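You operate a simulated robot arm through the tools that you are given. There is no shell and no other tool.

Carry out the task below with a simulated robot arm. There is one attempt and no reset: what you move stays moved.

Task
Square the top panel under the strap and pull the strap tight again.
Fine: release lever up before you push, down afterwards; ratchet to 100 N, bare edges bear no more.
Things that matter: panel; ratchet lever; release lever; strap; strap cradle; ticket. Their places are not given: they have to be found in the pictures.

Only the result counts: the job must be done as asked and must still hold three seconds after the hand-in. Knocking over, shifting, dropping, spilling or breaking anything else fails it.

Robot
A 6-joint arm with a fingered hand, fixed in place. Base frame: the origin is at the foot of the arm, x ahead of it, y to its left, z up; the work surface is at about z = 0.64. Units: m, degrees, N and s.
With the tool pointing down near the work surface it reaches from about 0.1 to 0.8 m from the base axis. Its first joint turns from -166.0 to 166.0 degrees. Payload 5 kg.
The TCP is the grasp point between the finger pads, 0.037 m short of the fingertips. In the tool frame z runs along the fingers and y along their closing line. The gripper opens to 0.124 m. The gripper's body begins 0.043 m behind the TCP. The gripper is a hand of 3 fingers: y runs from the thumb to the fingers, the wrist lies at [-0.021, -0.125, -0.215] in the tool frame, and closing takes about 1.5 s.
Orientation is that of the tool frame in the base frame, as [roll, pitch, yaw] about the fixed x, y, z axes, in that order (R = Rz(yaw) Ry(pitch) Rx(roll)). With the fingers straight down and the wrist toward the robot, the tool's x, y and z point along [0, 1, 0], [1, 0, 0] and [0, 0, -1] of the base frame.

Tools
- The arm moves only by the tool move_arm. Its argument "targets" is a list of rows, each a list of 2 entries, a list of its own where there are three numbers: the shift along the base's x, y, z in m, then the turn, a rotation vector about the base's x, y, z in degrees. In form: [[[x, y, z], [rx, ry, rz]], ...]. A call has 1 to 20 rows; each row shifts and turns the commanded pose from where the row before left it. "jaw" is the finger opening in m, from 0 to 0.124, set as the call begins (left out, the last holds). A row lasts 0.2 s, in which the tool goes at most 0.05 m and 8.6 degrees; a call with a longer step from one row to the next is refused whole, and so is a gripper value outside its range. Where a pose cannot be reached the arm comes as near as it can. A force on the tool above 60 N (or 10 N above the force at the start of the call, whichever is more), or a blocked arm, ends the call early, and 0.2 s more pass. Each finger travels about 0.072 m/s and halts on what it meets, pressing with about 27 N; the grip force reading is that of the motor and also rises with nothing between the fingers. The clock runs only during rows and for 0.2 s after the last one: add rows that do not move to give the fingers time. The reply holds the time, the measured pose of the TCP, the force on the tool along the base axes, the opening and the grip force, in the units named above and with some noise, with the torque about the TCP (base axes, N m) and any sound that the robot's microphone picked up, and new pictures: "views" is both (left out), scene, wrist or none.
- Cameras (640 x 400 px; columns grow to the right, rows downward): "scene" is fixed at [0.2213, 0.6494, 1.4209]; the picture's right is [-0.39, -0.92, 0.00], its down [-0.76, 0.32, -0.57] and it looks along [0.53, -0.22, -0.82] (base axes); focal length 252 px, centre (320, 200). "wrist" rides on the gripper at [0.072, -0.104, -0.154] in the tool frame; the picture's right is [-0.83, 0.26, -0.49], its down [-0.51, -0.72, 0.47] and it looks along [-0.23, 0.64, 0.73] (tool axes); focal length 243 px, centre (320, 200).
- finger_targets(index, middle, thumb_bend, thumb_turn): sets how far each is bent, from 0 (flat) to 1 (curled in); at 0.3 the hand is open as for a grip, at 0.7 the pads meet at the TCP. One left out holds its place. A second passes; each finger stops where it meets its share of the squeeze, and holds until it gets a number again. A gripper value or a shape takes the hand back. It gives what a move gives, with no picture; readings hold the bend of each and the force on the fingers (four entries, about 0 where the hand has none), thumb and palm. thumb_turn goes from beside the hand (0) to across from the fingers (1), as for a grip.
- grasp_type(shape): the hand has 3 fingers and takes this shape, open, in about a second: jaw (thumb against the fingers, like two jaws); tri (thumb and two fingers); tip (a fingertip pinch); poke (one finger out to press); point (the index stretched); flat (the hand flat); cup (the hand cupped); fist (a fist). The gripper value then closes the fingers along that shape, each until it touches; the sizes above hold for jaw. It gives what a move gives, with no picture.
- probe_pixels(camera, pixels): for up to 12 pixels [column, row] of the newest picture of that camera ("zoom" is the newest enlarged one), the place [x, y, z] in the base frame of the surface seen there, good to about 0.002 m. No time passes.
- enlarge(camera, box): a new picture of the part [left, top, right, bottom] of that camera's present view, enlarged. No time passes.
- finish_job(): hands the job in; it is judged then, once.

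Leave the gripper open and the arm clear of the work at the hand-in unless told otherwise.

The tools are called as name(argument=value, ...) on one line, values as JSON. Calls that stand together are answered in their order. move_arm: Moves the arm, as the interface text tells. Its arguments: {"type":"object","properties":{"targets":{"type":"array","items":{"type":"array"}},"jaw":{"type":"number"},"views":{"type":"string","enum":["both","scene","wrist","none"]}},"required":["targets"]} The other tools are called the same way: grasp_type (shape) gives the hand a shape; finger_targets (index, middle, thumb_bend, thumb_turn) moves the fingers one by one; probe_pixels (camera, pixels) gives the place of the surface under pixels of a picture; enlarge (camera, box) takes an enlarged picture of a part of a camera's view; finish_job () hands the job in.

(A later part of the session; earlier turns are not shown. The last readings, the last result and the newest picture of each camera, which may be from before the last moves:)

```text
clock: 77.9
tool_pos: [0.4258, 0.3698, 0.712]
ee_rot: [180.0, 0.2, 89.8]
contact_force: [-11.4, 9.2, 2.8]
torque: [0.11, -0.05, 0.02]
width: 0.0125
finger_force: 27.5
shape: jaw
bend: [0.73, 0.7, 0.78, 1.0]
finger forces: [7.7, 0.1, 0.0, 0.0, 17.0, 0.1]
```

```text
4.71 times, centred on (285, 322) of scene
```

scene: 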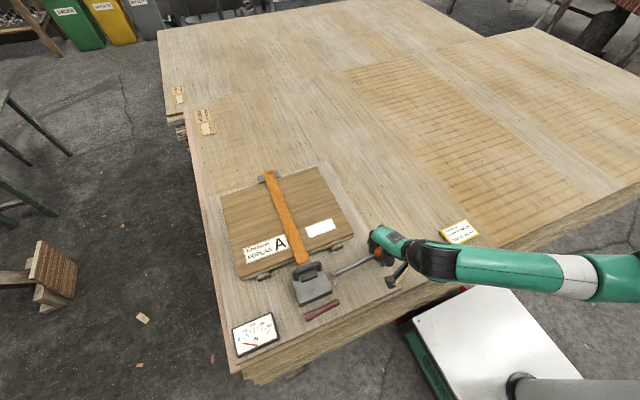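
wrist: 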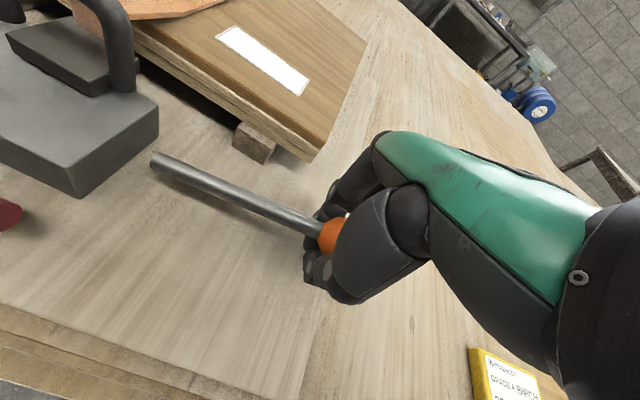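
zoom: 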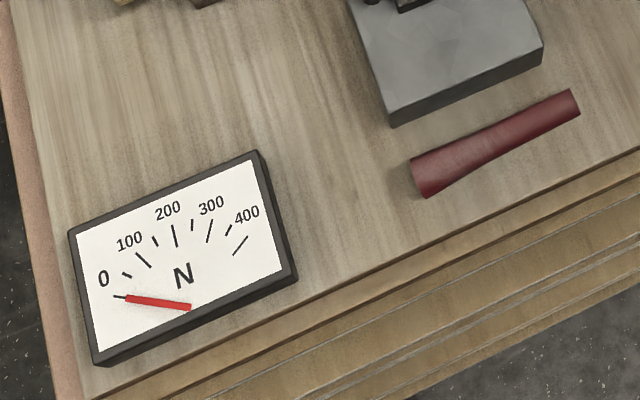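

Still zero. I probe the rod to see its true angle now and whether the ball is slipping in the grip.

enlarge(camera="wrist", box=[140, 130, 380, 290])

probe_pixels(camera="zoom", pixels=[[55, 85], [100, 105], [150, 125], [200, 143], [250, 163], [300, 180], [350, 200], [400, 220], [440, 230], [460, 250]])

```text
2.50 times, centred on (260, 210) of wrist
```

zoom: 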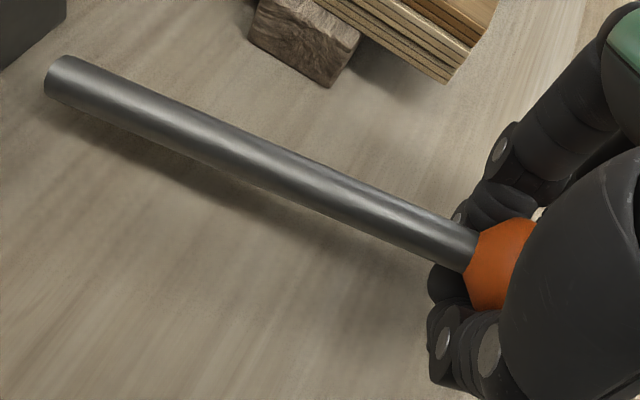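

```text
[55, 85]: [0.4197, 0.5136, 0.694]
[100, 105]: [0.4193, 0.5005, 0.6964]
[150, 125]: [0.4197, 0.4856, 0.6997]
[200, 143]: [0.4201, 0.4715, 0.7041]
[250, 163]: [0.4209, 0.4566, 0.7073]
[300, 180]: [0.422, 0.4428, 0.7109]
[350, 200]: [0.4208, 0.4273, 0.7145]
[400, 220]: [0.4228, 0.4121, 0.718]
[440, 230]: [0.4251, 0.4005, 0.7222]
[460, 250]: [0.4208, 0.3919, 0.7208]
```

The rod is at ≈14° but the ball has slipped up ≈12 mm in the grip. I'll instead press the ball from above with cupped fingertips. First I open the fingers and see what the lever does on its own.

move_arm(jaw=0.1, targets=[[[0, 0, 0], [0, 0, 0]], [[0, 0, 0], [0, 0, 0]], [[0, 0, 0], [0, 0, 0]], [[0, 0, 0], [0, 0, 0]]], views="both")

enlarge(camera="wrist", box=[140, 130, 380, 290])

enlarge(camera="scene", box=[225, 280, 345, 365])

```text
clock: 78.9
tool_pos: [0.4256, 0.3693, 0.713]
ee_rot: [-180.0, 0.2, 89.8]
contact_force: [1.6, -1.4, 2.5]
torque: [0.07, 0.1, -0.04]
width: 0.0999
finger_force: 0.0
shape: jaw
bend: [0.26, 0.34, 0.5, 0.99]
finger forces: [0.1, 0.1, 0.0, 0.0, 0.0, 2.7]
```

scene: 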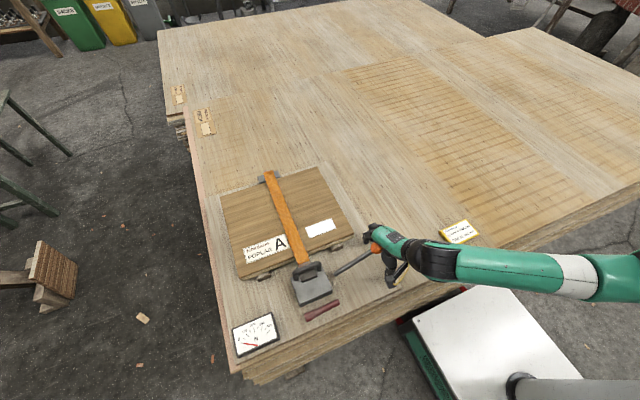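
wrist: 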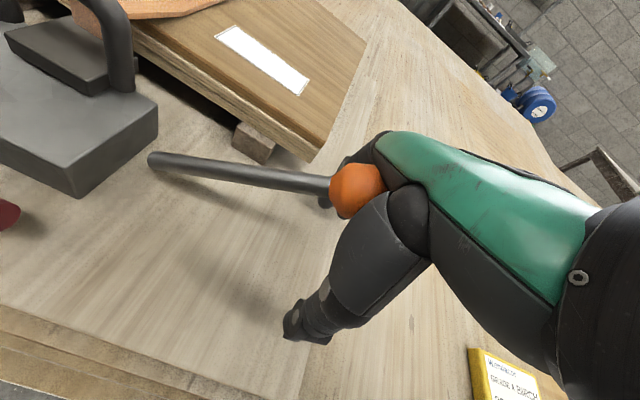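

```text
2.50 times, centred on (260, 210) of wrist
```

zoom: 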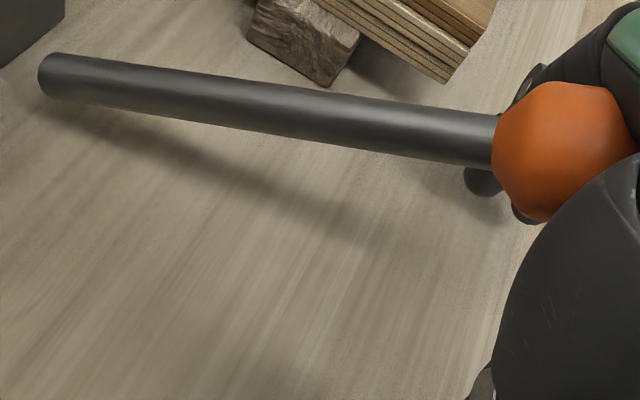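

```text
4.71 times, centred on (285, 322) of scene
```

zoom: 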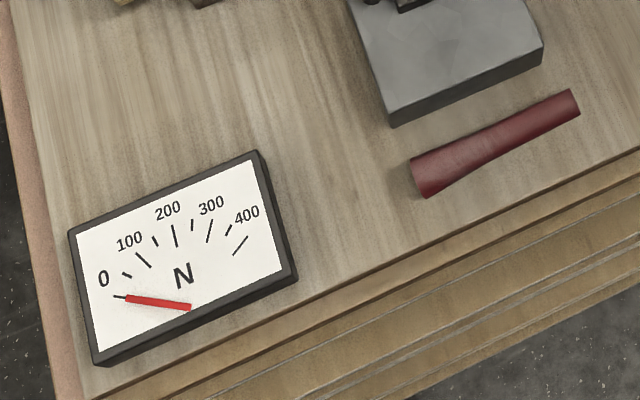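

The lever sprang up until it met the palm (2.7 N), so it is spring-returned: I only need to press it down from above. I rise clear of the ball following its arc.

move_arm(targets=[[[0, 0.008, 0.03], [0, 0, 0]], [[0, 0.01, 0.035], [0, 0, 0]], [[0, 0.014, 0.035], [0, 0, 0]], [[0, 0.016, 0.04], [0, 0, 0]], [[0, 0.012, 0.045], [0, 0, 0]]], views="both")

probe_pixels(camera="wrist", pixels=[[287, 269], [276, 268], [300, 268], [287, 257], [260, 267], [240, 267], [200, 266]])

enlarge(camera="scene", box=[225, 280, 345, 365])

```text
clock: 80.1
tool_pos: [0.4267, 0.4313, 0.898]
ee_rot: [-179.8, 0.2, 89.8]
contact_force: [-0.1, -0.1, 0.2]
torque: [-0.01, 0.0, -0.01]
width: 0.0997
finger_force: 0.1
shape: jaw
bend: [0.26, 0.34, 0.5, 0.99]
finger forces: [0.1, 0.0, 0.0, 0.0, 0.1, 0.0]
```

scene: 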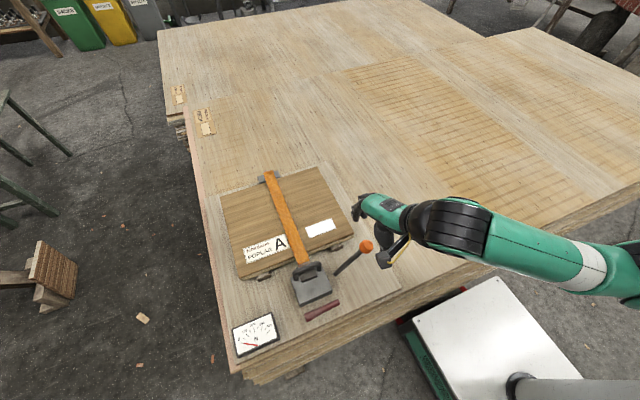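
wrist: 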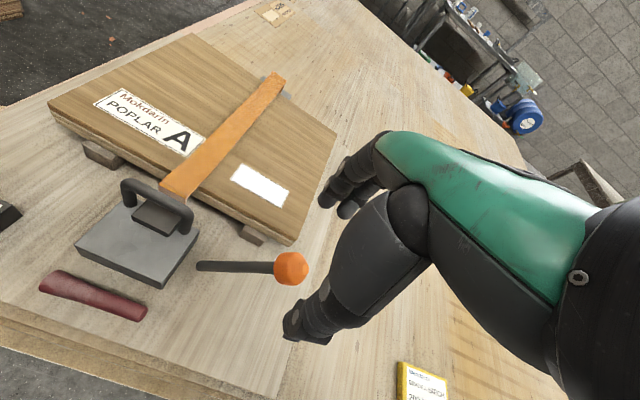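

```text
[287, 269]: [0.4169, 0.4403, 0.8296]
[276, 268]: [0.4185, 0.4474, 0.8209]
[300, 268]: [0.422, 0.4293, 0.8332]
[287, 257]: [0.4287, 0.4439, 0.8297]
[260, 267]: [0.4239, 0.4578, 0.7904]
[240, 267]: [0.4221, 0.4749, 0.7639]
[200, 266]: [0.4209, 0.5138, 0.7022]
```

```text
4.71 times, centred on (285, 322) of scene
```

zoom: 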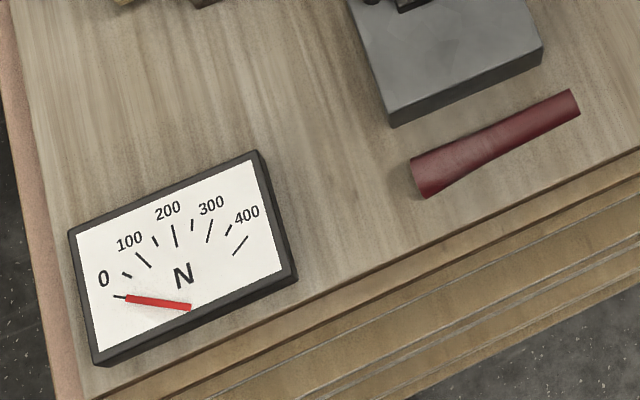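

The lever is back at 57°, ball at (0.426,0.432,0.813). I cup the fingertips (opening 0.03) and come down onto the ball's top, slightly to its +y side, until it touches.

move_arm(jaw=0.03, targets=[[[0, 0.004, 0], [0, 0, 0]], [[0, 0, 0], [0, 0, 0]], [[0, 0, 0], [0, 0, 0]], [[0, 0, 0], [0, 0, 0]], [[0, 0, 0], [0, 0, 0]], [[0, 0, -0.012], [0, 0, 0]], [[0, 0, -0.008], [0, 0, 0]], [[0, 0, -0.006], [0, 0, 0]]], views="both")

enlarge(camera="wrist", box=[200, 180, 400, 340])

```text
clock: 81.9
tool_pos: [0.4274, 0.4343, 0.8703]
ee_rot: [-180.0, 0.2, 89.8]
contact_force: [-0.5, -0.2, 0.0]
torque: [-0.02, -0.03, -0.02]
width: 0.0304
finger_force: 0.0
shape: jaw
bend: [0.73, 0.57, 0.74, 1.0]
finger forces: [0.0, 0.0, 0.0, 0.0, 0.0, 0.0]
```

scene: 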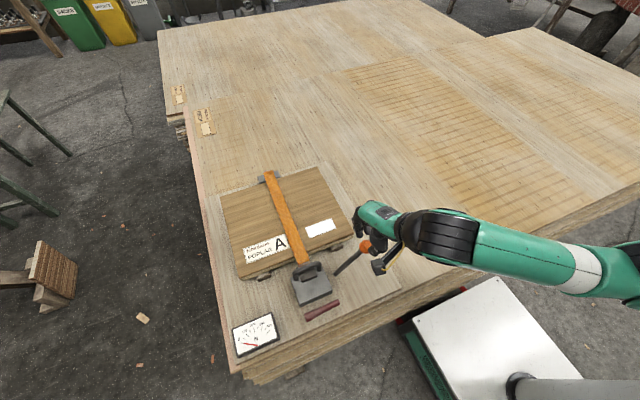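
wrist: 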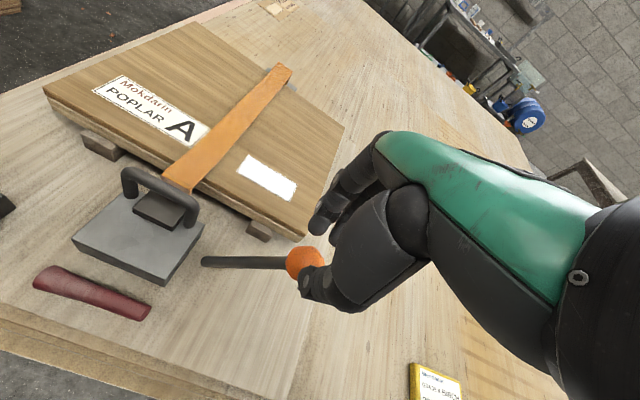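

```text
2.50 times, centred on (300, 260) of wrist
```

zoom: 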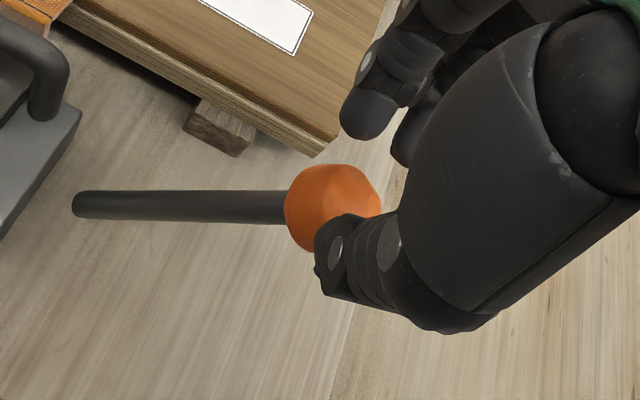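

Thumb and fingers hover over both sides of the ball's top. I lower a little more until contact shows.

move_arm(targets=[[[0, 0, -0.006], [0, 0, 0]], [[0, 0, -0.005], [0, 0, 0]]], views="wrist")

enlarge(camera="wrist", box=[200, 180, 400, 340])

```text
clock: 82.5
tool_pos: [0.4271, 0.435, 0.8597]
ee_rot: [180.0, 0.2, 89.8]
contact_force: [-0.2, -0.3, -0.3]
torque: [-0.02, -0.02, 0.02]
width: 0.0308
finger_force: 0.1
shape: jaw
bend: [0.73, 0.57, 0.74, 1.0]
finger forces: [0.0, 0.0, 0.0, 0.0, 0.0, 0.0]
```

wrist: 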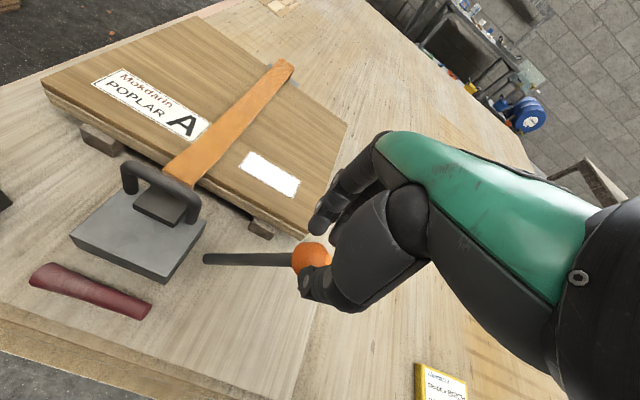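

```text
2.50 times, centred on (300, 260) of wrist
```

zoom: 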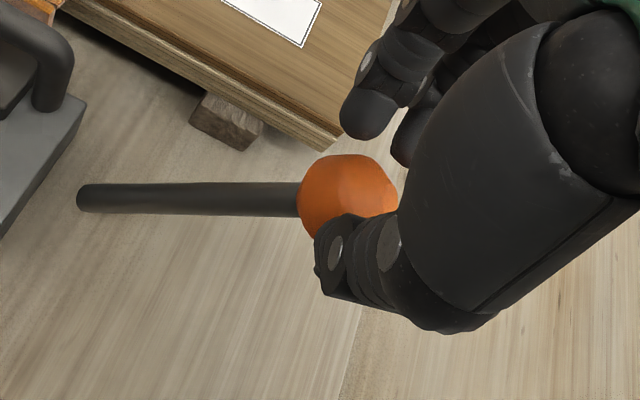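

No contact at this opening; the ball would slip between. I rise 30 mm, close the fingertips fully and press with the closed tips instead.

move_arm(jaw=0.0, targets=[[[0, 0, 0.04], [0, 0, 0]], [[0, 0.003, 0], [0, 0, 0]], [[0, 0, 0], [0, 0, 0]], [[0, 0, 0], [0, 0, 0]], [[0, 0, -0.015], [0, 0, 0]], [[0, 0, -0.008], [0, 0, 0]]], views="wrist")

enlarge(camera="wrist", box=[200, 180, 400, 340])

```text
clock: 83.9
tool_pos: [0.4262, 0.4363, 0.8762]
ee_rot: [-180.0, 0.2, 89.8]
contact_force: [-0.1, -0.5, 0.6]
torque: [0.01, 0.04, -0.01]
width: 0.0
finger_force: 27.1
shape: jaw
bend: [0.7, 0.7, 0.57, 1.0]
finger forces: [0.0, 0.1, 0.1, 0.0, 0.0, 0.0]
```

wrist: 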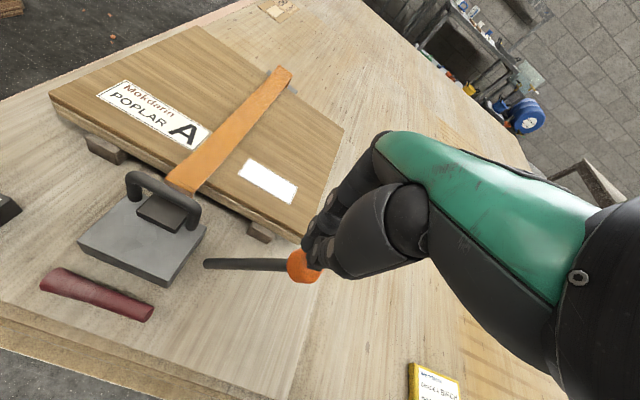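

```text
2.50 times, centred on (300, 260) of wrist
```

zoom: 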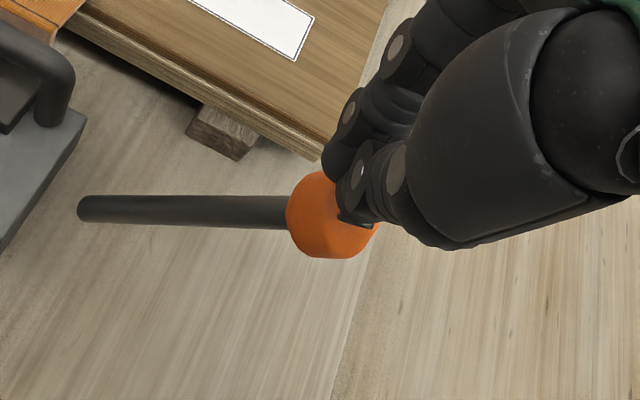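

The closed tips are right above the ball. I press along the arc: down to about 32° first.

move_arm(targets=[[[0, -0.002, -0.006], [0, 0, 0]], [[0, -0.0122, -0.0095], [0, 0, 0]], [[0, -0.0112, -0.0104], [0, 0, 0]], [[0, -0.01, -0.0115], [0, 0, 0]], [[0, -0.0088, -0.0125], [0, 0, 0]]], views="both")

enlarge(camera="wrist", box=[160, 160, 400, 320])

enlarge(camera="scene", box=[225, 280, 345, 365])

```text
clock: 85.1
tool_pos: [0.4261, 0.3931, 0.8272]
ee_rot: [180.0, 0.2, 89.7]
contact_force: [-1.4, -2.7, 3.9]
torque: [-0.09, 0.05, 0.01]
width: 0.0
finger_force: 27.0
shape: jaw
bend: [0.7, 0.7, 0.57, 1.0]
finger forces: [0.1, 0.0, 0.1, 0.0, 0.0, 0.1]
```

scene: 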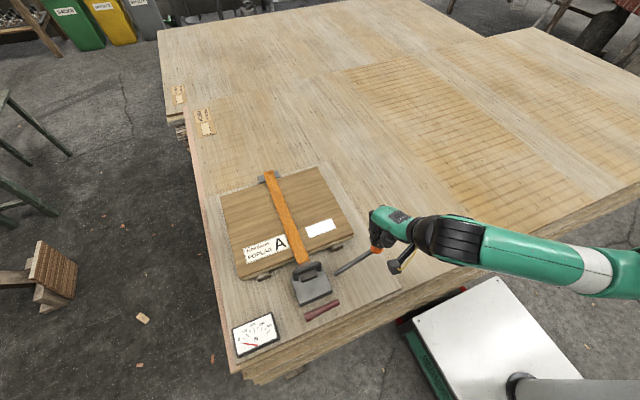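
wrist: 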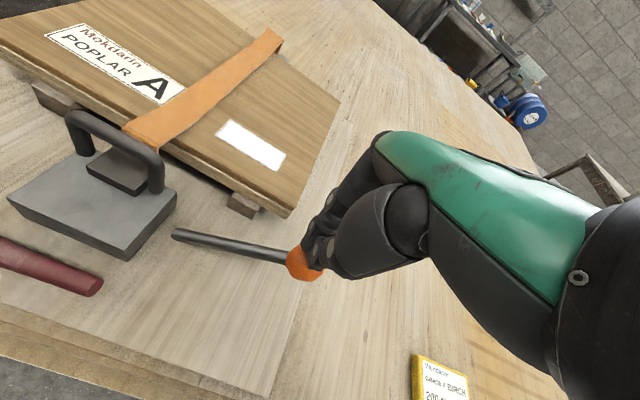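

```text
2.50 times, centred on (280, 240) of wrist
```

zoom: 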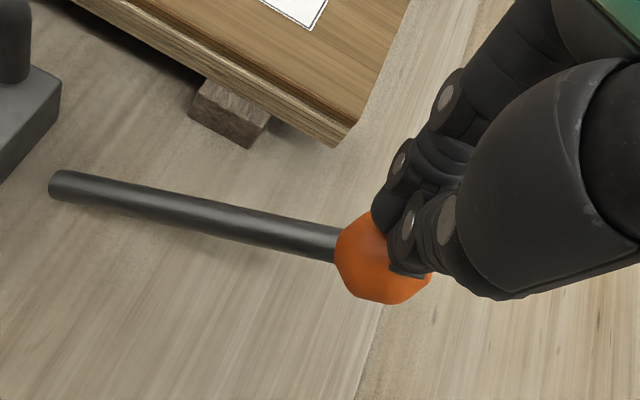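

```text
4.71 times, centred on (285, 322) of scene
```

zoom: 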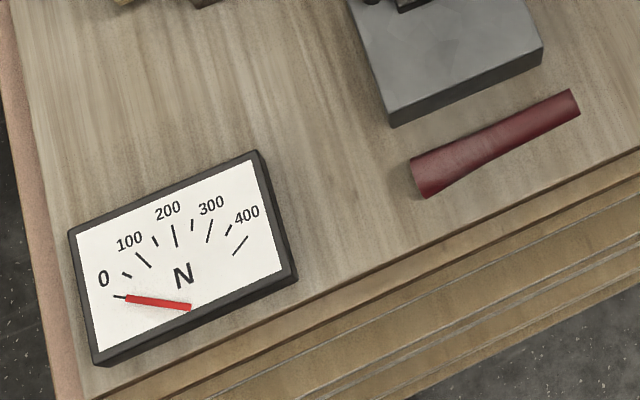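

This works with only ≈4 N. I continue down to about 8°.

move_arm(targets=[[[0, -0.0074, -0.0134], [0, 0, 0]], [[0, -0.006, -0.0141], [0, 0, 0]], [[0, -0.0045, -0.0146], [0, 0, 0]], [[0, -0.0029, -0.01], [0, 0, 0]]], views="both")

enlarge(camera="wrist", box=[140, 130, 380, 290])

enlarge(camera="scene", box=[225, 280, 345, 365])

```text
clock: 86.1
tool_pos: [0.4252, 0.3717, 0.776]
ee_rot: [-180.0, 0.2, 89.9]
contact_force: [-0.7, -2.6, 2.5]
torque: [-0.11, 0.02, -0.01]
width: 0.0002
finger_force: 26.9
shape: jaw
bend: [0.7, 0.7, 0.57, 1.0]
finger forces: [0.1, 0.0, 0.0, 0.0, 0.0, 0.0]
```

scene: 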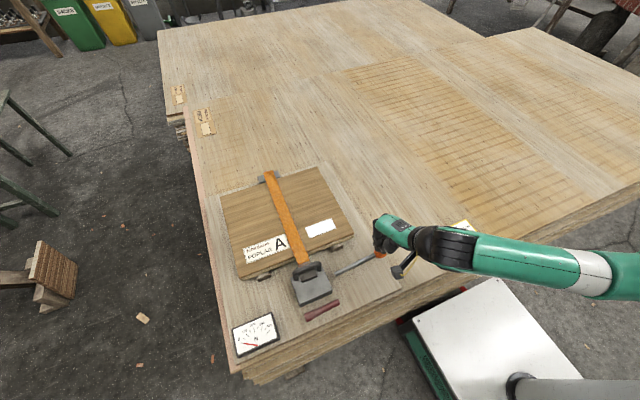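
wrist: 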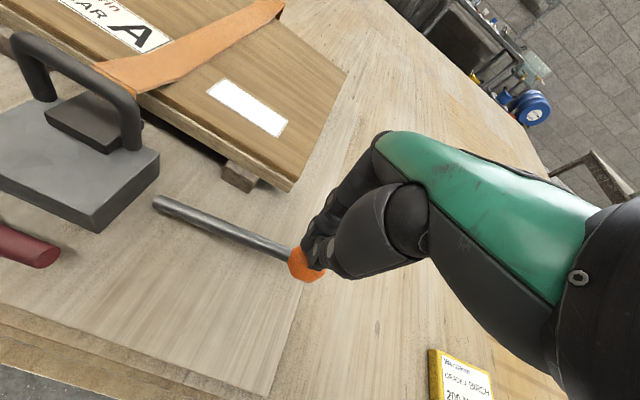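

```text
2.50 times, centred on (260, 210) of wrist
```

zoom: 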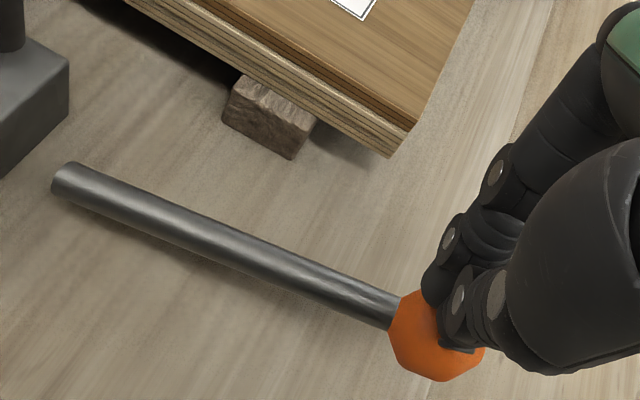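

```text
4.71 times, centred on (285, 322) of scene
```

zoom: 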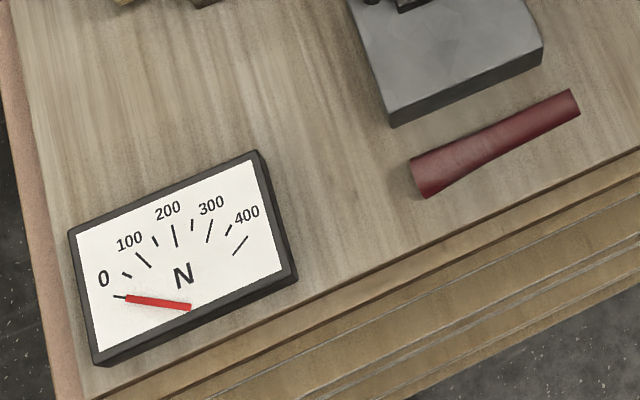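

The strap looks slack (wavy) in the wrist view, so the first strokes may just take up slack. I press further to feel for the lower stop.

move_arm(targets=[[[0, -0.002, -0.006], [0, 0, 0]], [[0, -0.001, -0.006], [0, 0, 0]], [[0, -0.001, -0.005], [0, 0, 0]]], views="both")

enlarge(camera="wrist", box=[140, 130, 380, 290])

probe_pixels(camera="zoom", pixels=[[55, 150], [100, 170], [150, 192], [200, 215], [250, 238], [300, 260], [350, 285], [380, 300], [430, 330]])

enlarge(camera="wrist", box=[0, 0, 300, 200])

```text
clock: 86.6
tool_pos: [0.429, 0.3727, 0.7742]
ee_rot: [179.3, -0.4, 89.8]
contact_force: [-10.0, -8.5, 23.6]
torque: [-0.41, 0.54, 0.03]
width: 0.0001
finger_force: 27.2
shape: jaw
bend: [0.7, 0.7, 0.57, 1.0]
finger forces: [0.0, 0.0, 0.1, 0.0, 49.3, 0.0]
stopped in row 2: the force on the tool passed its limit at 68 N (the readings are from after the stop); the commanded pose is now the measured one
```

scene: 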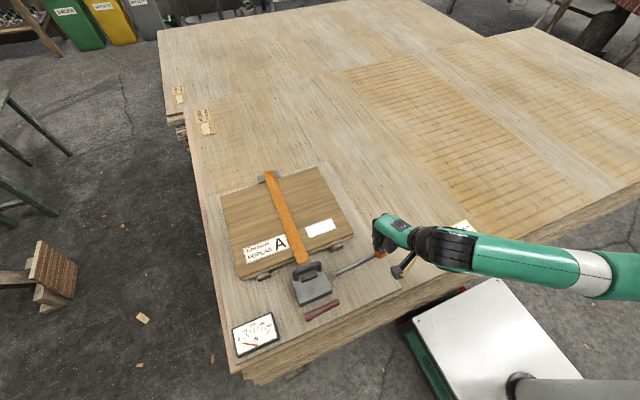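
wrist: 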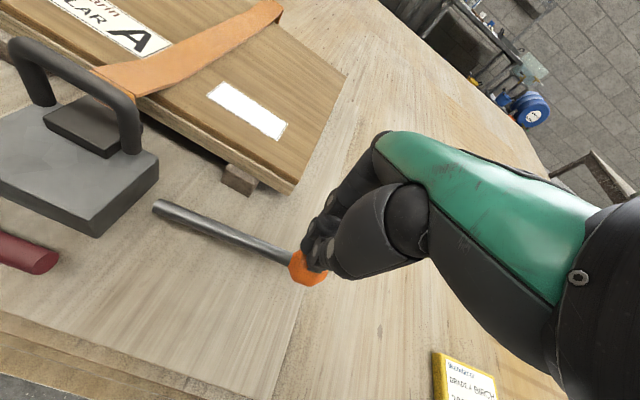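

```text
2.50 times, centred on (260, 210) of wrist
```

zoom: 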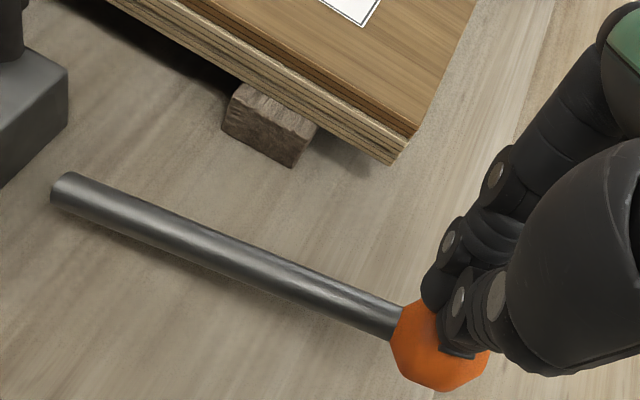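

```text
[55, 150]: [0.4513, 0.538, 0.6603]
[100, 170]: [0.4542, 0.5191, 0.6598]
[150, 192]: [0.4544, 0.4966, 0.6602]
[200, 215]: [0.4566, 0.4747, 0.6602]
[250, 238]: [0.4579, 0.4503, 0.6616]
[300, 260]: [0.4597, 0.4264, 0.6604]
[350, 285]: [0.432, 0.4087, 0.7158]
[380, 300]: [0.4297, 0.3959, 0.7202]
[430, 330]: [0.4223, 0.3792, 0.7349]
```

```text
2.00 times, centred on (150, 100) of wrist
```

zoom: 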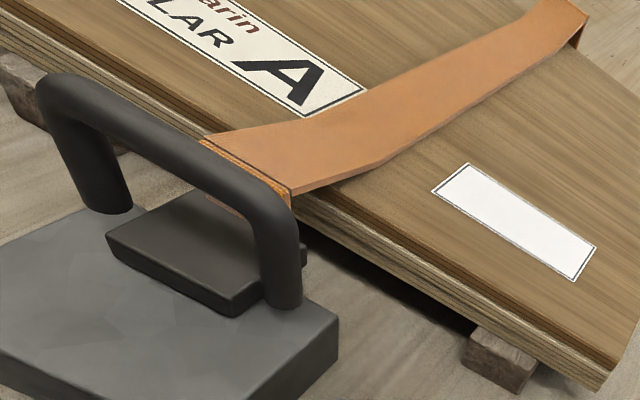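

I hit the lower stop (≈14°). I check the gauge and surroundings, then let the lever return.

move_arm(targets=[[[0, 0, 0.004], [0, 0, 0]], [[0, 0.0045, 0.0146], [0, 0, 0]], [[0, 0.006, 0.0141], [0, 0, 0]], [[0, 0.0074, 0.0134], [0, 0, 0]], [[0, 0.0088, 0.0125], [0, 0, 0]], [[0, 0.01, 0.0115], [0, 0, 0]], [[0, 0.0112, 0.0104], [0, 0, 0]], [[0, 0.0132, 0.0105], [0, 0, 0]], [[0, 0.0, 0.012], [0, 0, 0]]], views="both")

enlarge(camera="scene", box=[225, 280, 345, 365])

enlarge(camera="wrist", box=[0, 30, 330, 330])

```text
clock: 88.6
tool_pos: [0.429, 0.4351, 0.874]
ee_rot: [179.4, -0.2, 89.9]
contact_force: [-0.4, -0.3, 1.0]
torque: [-0.02, 0.02, 0.03]
width: 0.0
finger_force: 26.5
shape: jaw
bend: [0.7, 0.7, 0.57, 1.0]
finger forces: [0.1, 0.0, 0.1, 0.1, 0.0, 0.0]
```

scene: 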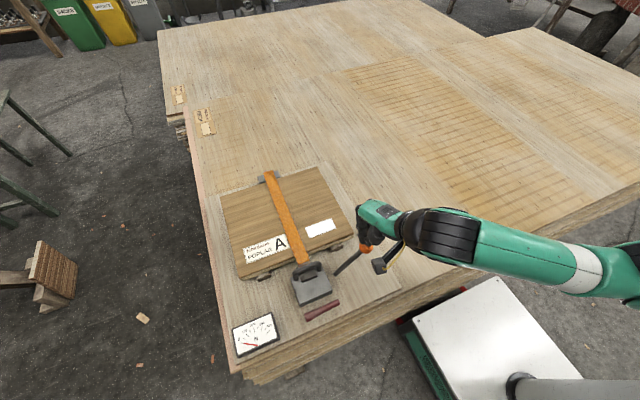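
wrist: 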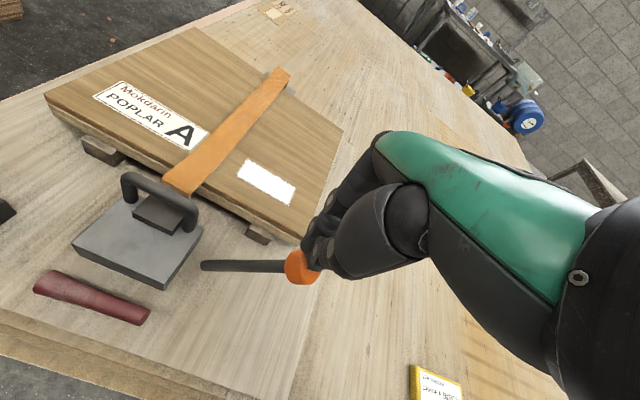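

```text
4.71 times, centred on (285, 322) of scene
```

zoom: 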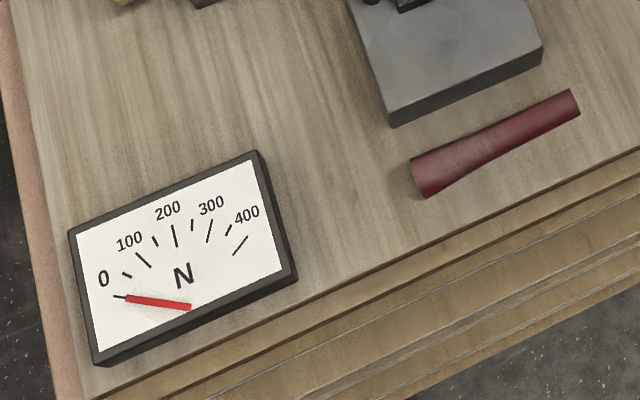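

```text
1.33 times, centred on (165, 180) of wrist
```

zoom: 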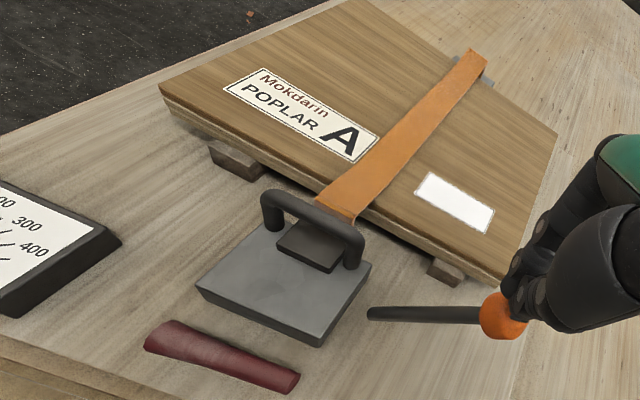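

Gauge still at 0. I make another complete stroke (down to just at the stop and back up) and read the gauge again.

move_arm(targets=[[[-0.003, -0.001, -0.005], [0, 0, 0]], [[0, -0.0122, -0.0095], [0, 0, 0]], [[0, -0.0112, -0.0104], [0, 0, 0]], [[0, -0.01, -0.0115], [0, 0, 0]], [[0, -0.0088, -0.0125], [0, 0, 0]], [[0, -0.0074, -0.0134], [0, 0, 0]], [[0, -0.006, -0.0141], [0, 0, 0]], [[0, -0.0045, -0.0146], [0, 0, 0]], [[0, -0.0029, -0.0105], [0, 0, 0]]], views="scene")

enlarge(camera="scene", box=[225, 280, 345, 365])

```text
clock: 90.6
tool_pos: [0.4264, 0.3691, 0.7731]
ee_rot: [179.6, -0.4, 89.8]
contact_force: [-1.1, -2.0, 3.7]
torque: [-0.03, 0.05, 0.0]
width: 0.0004
finger_force: 26.9
shape: jaw
bend: [0.7, 0.7, 0.57, 1.0]
finger forces: [0.0, 0.0, 0.0, 0.0, 0.0, 0.0]
```

scene: 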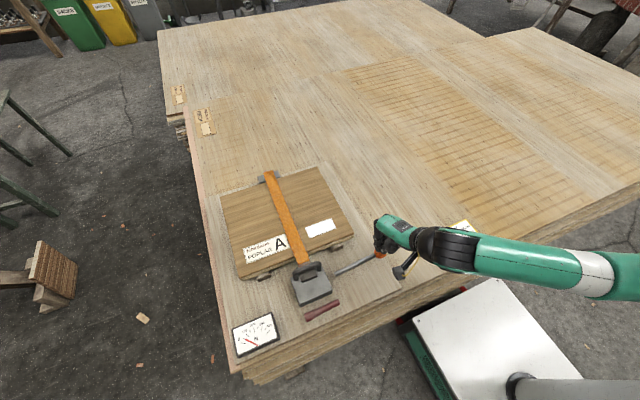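

```text
4.71 times, centred on (285, 322) of scene
```

zoom: 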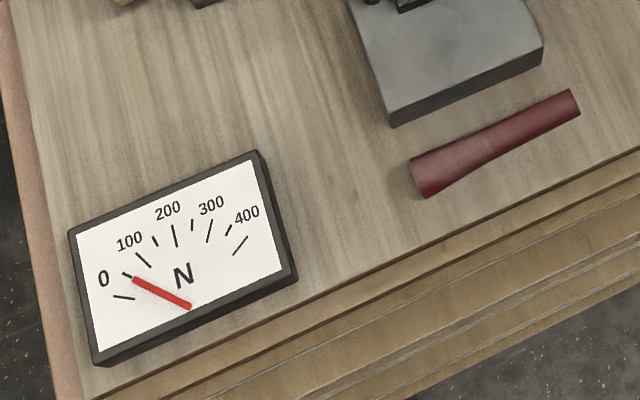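

The gauge rose to about 50 N during this stroke: the slack is gone. I enlarge it for an exact reading.

enlarge(camera="scene", box=[232, 310, 284, 360])

```text
8.00 times, centred on (258, 335) of scene
```

zoom: 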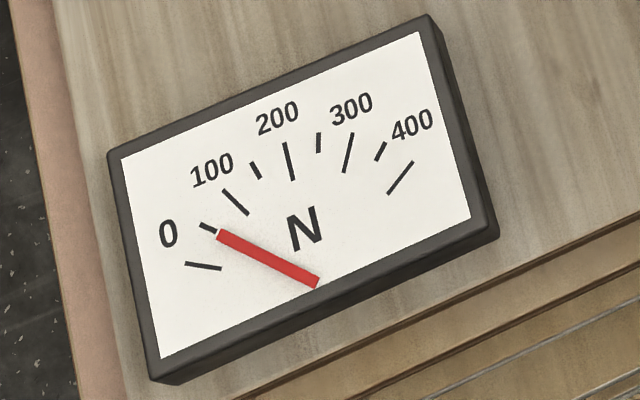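

It reads right at the 50 N mark. I let the lever return up and check that the reading holds.

move_arm(targets=[[[0, 0.0029, 0.0105], [0, 0, 0]], [[0, 0.0045, 0.0146], [0, 0, 0]], [[0, 0.006, 0.0141], [0, 0, 0]], [[0, 0.0074, 0.0134], [0, 0, 0]], [[0, 0.0088, 0.0125], [0, 0, 0]], [[0, 0.01, 0.0115], [0, 0, 0]], [[0, 0.0112, 0.0104], [0, 0, 0]], [[0, 0.0122, 0.0095], [0, 0, 0]], [[0, 0.001, 0.006], [0, 0, 0]]], views="both")

enlarge(camera="scene", box=[232, 310, 284, 360])

```text
clock: 92.6
tool_pos: [0.4264, 0.4342, 0.8767]
ee_rot: [179.5, -0.3, 89.7]
contact_force: [-0.9, -0.3, 0.3]
torque: [0.01, -0.02, -0.02]
width: 0.0
finger_force: 26.7
shape: jaw
bend: [0.7, 0.7, 0.57, 1.0]
finger forces: [0.0, 0.0, 0.0, 0.1, 0.0, 0.0]
```

scene: 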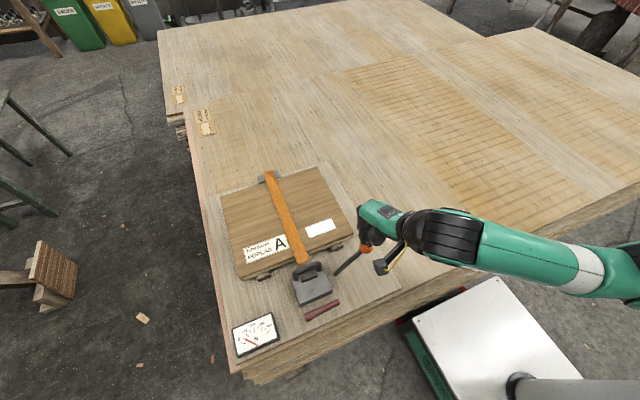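
wrist: 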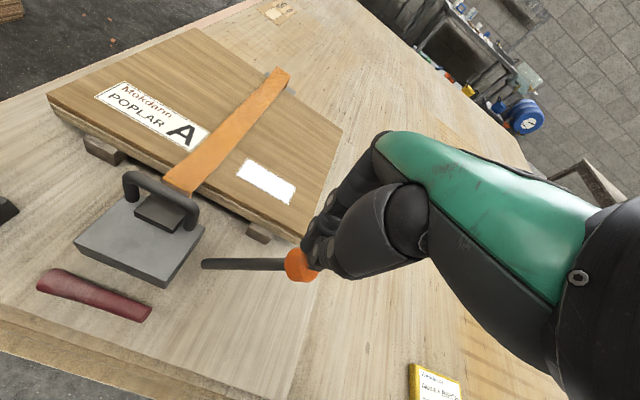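

```text
8.00 times, centred on (258, 335) of scene
```

zoom: 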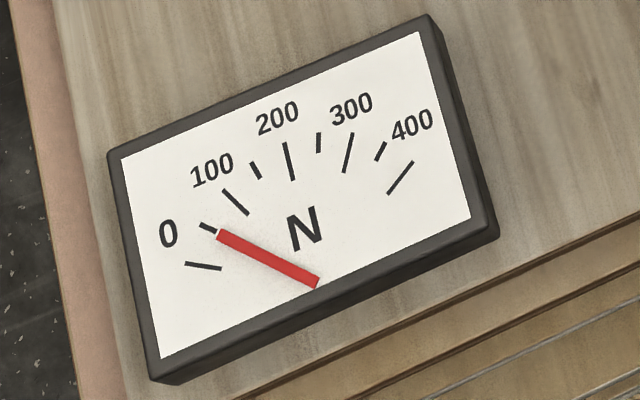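

It holds at 50 N. Next stroke in stages: down to about 32° first, then read.

move_arm(targets=[[[0, -0.001, -0.006], [0, 0, 0]], [[0, -0.0122, -0.0095], [0, 0, 0]], [[0, -0.0112, -0.0104], [0, 0, 0]], [[0, -0.01, -0.0115], [0, 0, 0]], [[0, -0.0088, -0.0125], [0, 0, 0]]], views="scene")

enlarge(camera="scene", box=[232, 310, 284, 360])

```text
clock: 93.8
tool_pos: [0.4259, 0.3895, 0.826]
ee_rot: [179.6, -0.2, 89.8]
contact_force: [-0.9, -3.3, 2.8]
torque: [-0.09, 0.04, 0.05]
width: 0.0
finger_force: 26.8
shape: jaw
bend: [0.7, 0.7, 0.57, 1.0]
finger forces: [0.1, 0.1, 0.0, 0.1, 0.0, 0.1]
```

scene: 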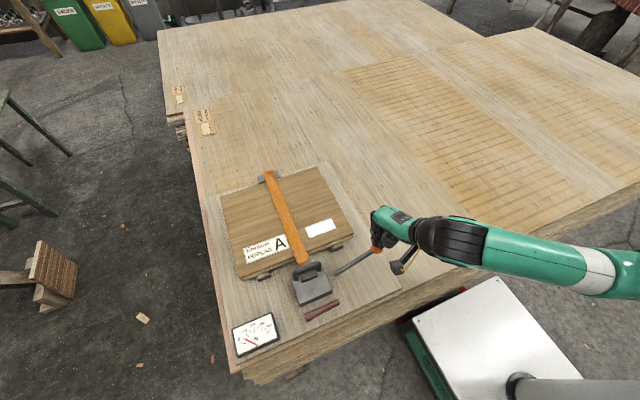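

```text
8.00 times, centred on (258, 335) of scene
```

zoom: 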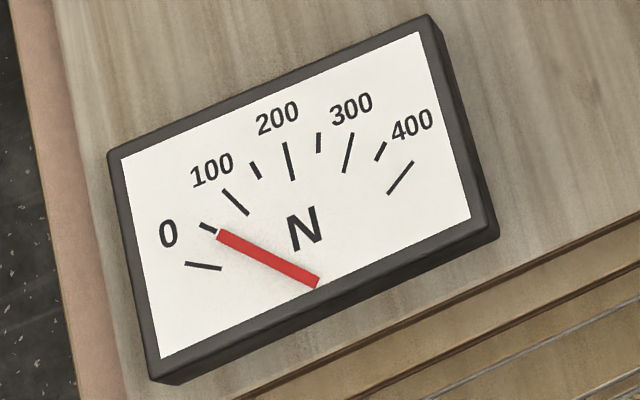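

Unchanged at 50 N so far. Next stage: down to about 20°.

move_arm(targets=[[[0, -0.0074, -0.0134], [0, 0, 0]], [[0, -0.006, -0.0141], [0, 0, 0]], [[0, -0.0025, -0.008], [0, 0, 0]]], views="scene")

enlarge(camera="scene", box=[232, 310, 284, 360])

```text
clock: 94.6
tool_pos: [0.4255, 0.3733, 0.7904]
ee_rot: [179.4, -0.4, 89.8]
contact_force: [-1.0, -2.3, 3.1]
torque: [-0.11, 0.02, 0.01]
width: 0.0
finger_force: 27.4
shape: jaw
bend: [0.7, 0.7, 0.57, 1.0]
finger forces: [0.1, 0.0, 0.1, 0.1, 0.0, 0.0]
```

scene: 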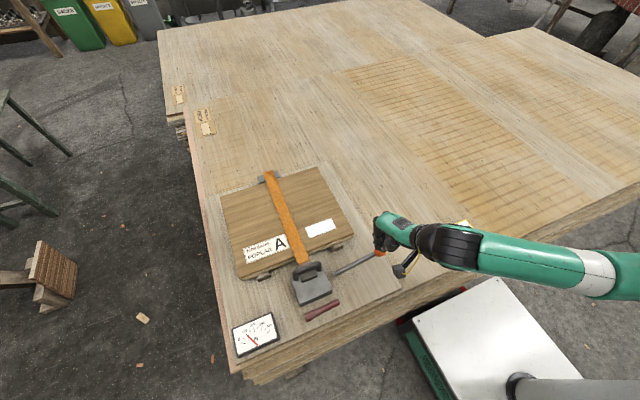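

```text
8.00 times, centred on (258, 335) of scene
```

zoom: 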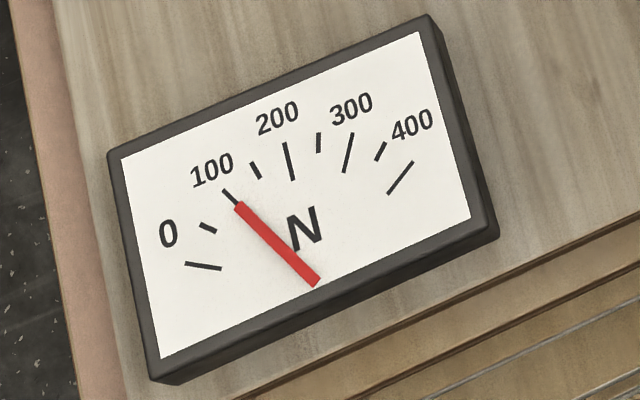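

The gauge now reads 100 N. I stop here and let the lever return up along its arc without going any lower.

move_arm(targets=[[[0, 0.0025, 0.008], [0, 0, 0]], [[0, 0.006, 0.0141], [0, 0, 0]], [[0, 0.0074, 0.0134], [0, 0, 0]], [[0, 0.0088, 0.0125], [0, 0, 0]], [[0, 0.01, 0.0115], [0, 0, 0]], [[0, 0.0112, 0.0104], [0, 0, 0]], [[0, 0.0122, 0.0095], [0, 0, 0]], [[0, 0.002, 0.02], [0, 0, 0]], [[0, 0, 0.03], [0, 0, 0]]], views="both")

enlarge(camera="scene", box=[232, 310, 284, 360])

enlarge(camera="wrist", box=[0, 30, 330, 330])

```text
clock: 96.6
tool_pos: [0.4243, 0.4362, 0.9207]
ee_rot: [179.4, -0.3, 89.8]
contact_force: [-0.4, 0.4, -1.1]
torque: [0.02, 0.0, -0.02]
width: 0.0
finger_force: 26.6
shape: jaw
bend: [0.7, 0.7, 0.57, 1.0]
finger forces: [0.0, 0.0, 0.0, 0.0, 0.0, 0.0]
```

scene: 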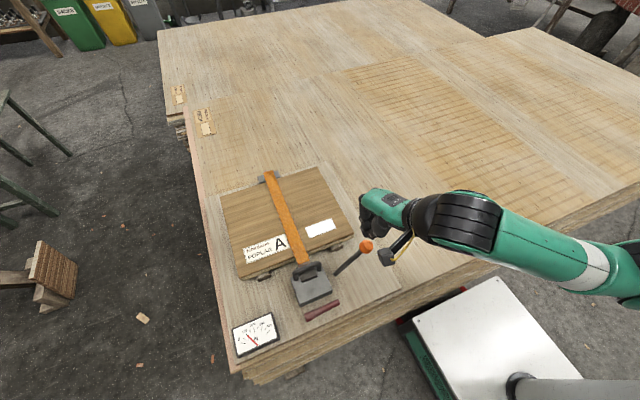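
wrist: 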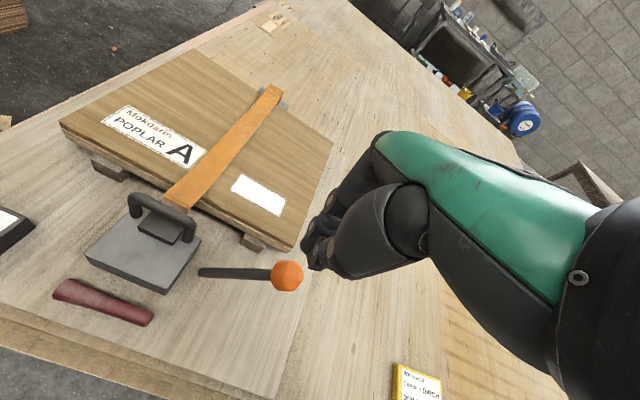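

```text
8.00 times, centred on (258, 335) of scene
```

zoom: 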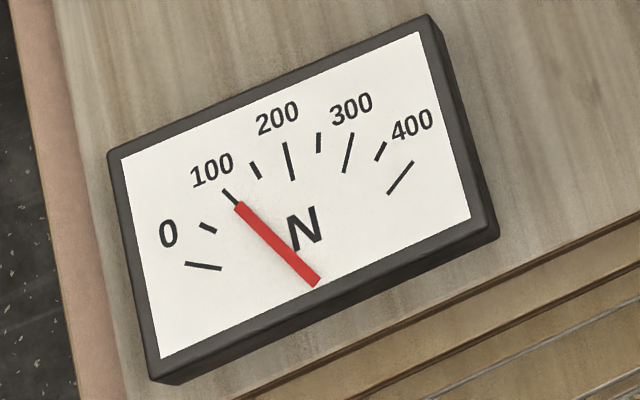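

```text
1.33 times, centred on (165, 180) of wrist
```

zoom: 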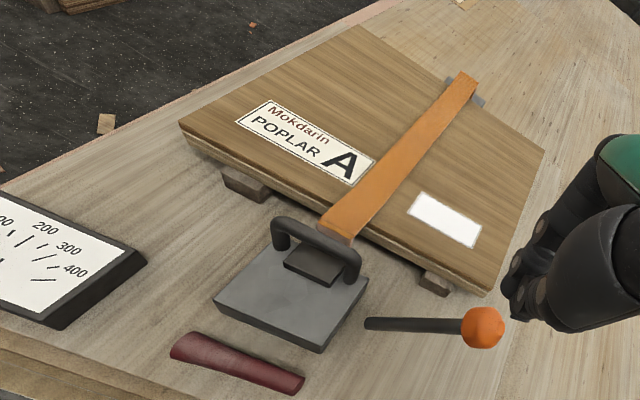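

The gauge holds at 100 N, the ratchet lever has sprung back up and the release lever is down. I check the panel's alignment once more under tension at its corners.

enlarge(camera="scene", box=[236, 258, 272, 284])

enlarge(camera="scene", box=[322, 228, 358, 254])

enlarge(camera="scene", box=[200, 185, 240, 212])

```text
15.38 times, centred on (254, 271) of scene
```

zoom: 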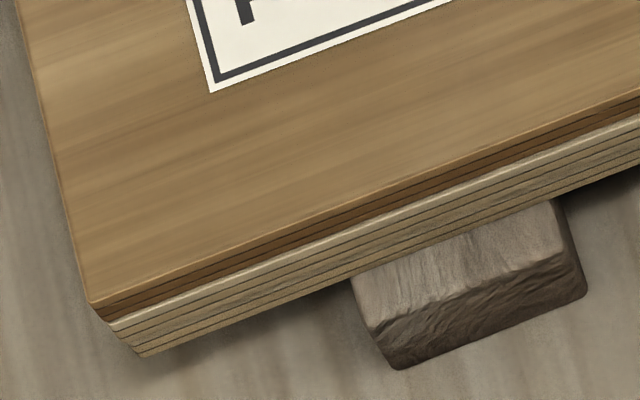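

```text
15.38 times, centred on (340, 241) of scene
```

zoom: 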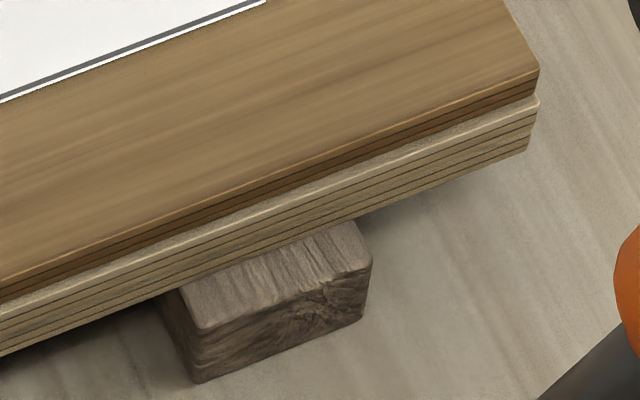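

```text
14.81 times, centred on (220, 198) of scene
```

zoom: 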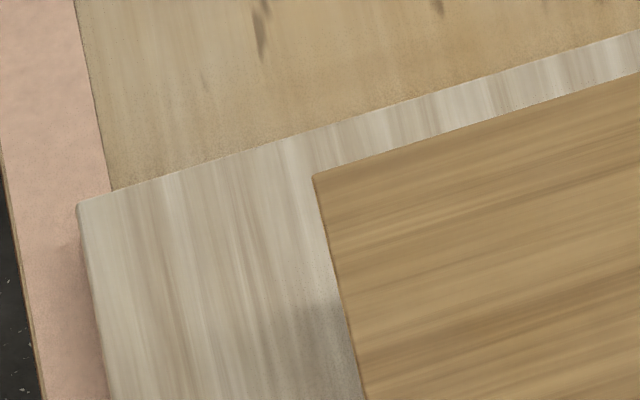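

The panel is unchanged: front corners coincide, back-left within ≈1–2 mm. Now I raise the hand, open the fingers and move it clear of the work.

move_arm(jaw=0.124, targets=[[[0, 0, 0.045], [0, 0, 0]], [[0, 0, 0.045], [0, 0, 0]], [[0.01, -0.04, 0.02], [0, 0, 0]], [[0.02, -0.04, 0.01], [0, 0, 0]], [[0.02, -0.04, 0], [0, 0, 0]], [[0.02, -0.04, 0], [0, 0, 0]], [[0.02, -0.04, 0], [0, 0, 0]], [[0, 0, 0], [0, 0, 0]]], views="both")

enlarge(camera="scene", box=[210, 160, 390, 365])

enlarge(camera="scene", box=[232, 310, 284, 360])

```text
clock: 98.4
tool_pos: [0.5161, 0.2323, 1.0401]
ee_rot: [179.5, -0.2, 89.8]
contact_force: [0.4, -0.4, -0.5]
torque: [0.02, 0.01, 0.01]
width: 0.1236
finger_force: 0.1
shape: jaw
bend: [0.3, 0.3, 0.3, 0.98]
finger forces: [0.0, 0.0, 0.0, 0.0, 0.0, 0.0]
```

scene: 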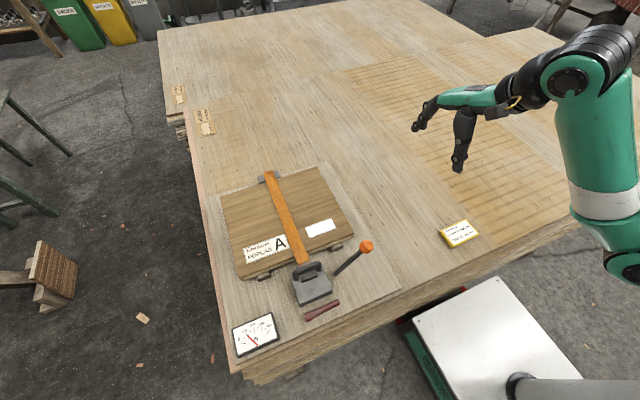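
wrist: 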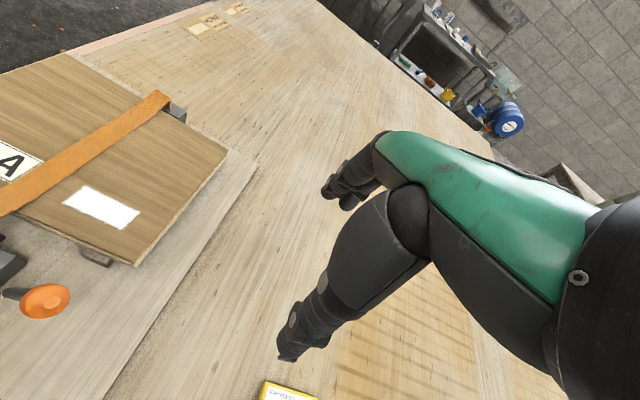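

```text
1.95 times, centred on (300, 262) of scene
```

zoom: 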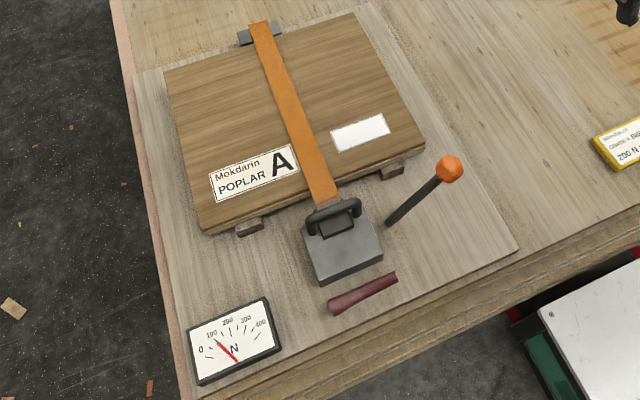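

```text
8.00 times, centred on (258, 335) of scene
```

zoom: 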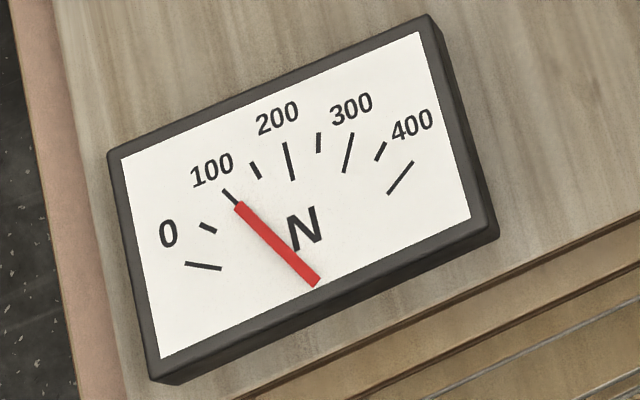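

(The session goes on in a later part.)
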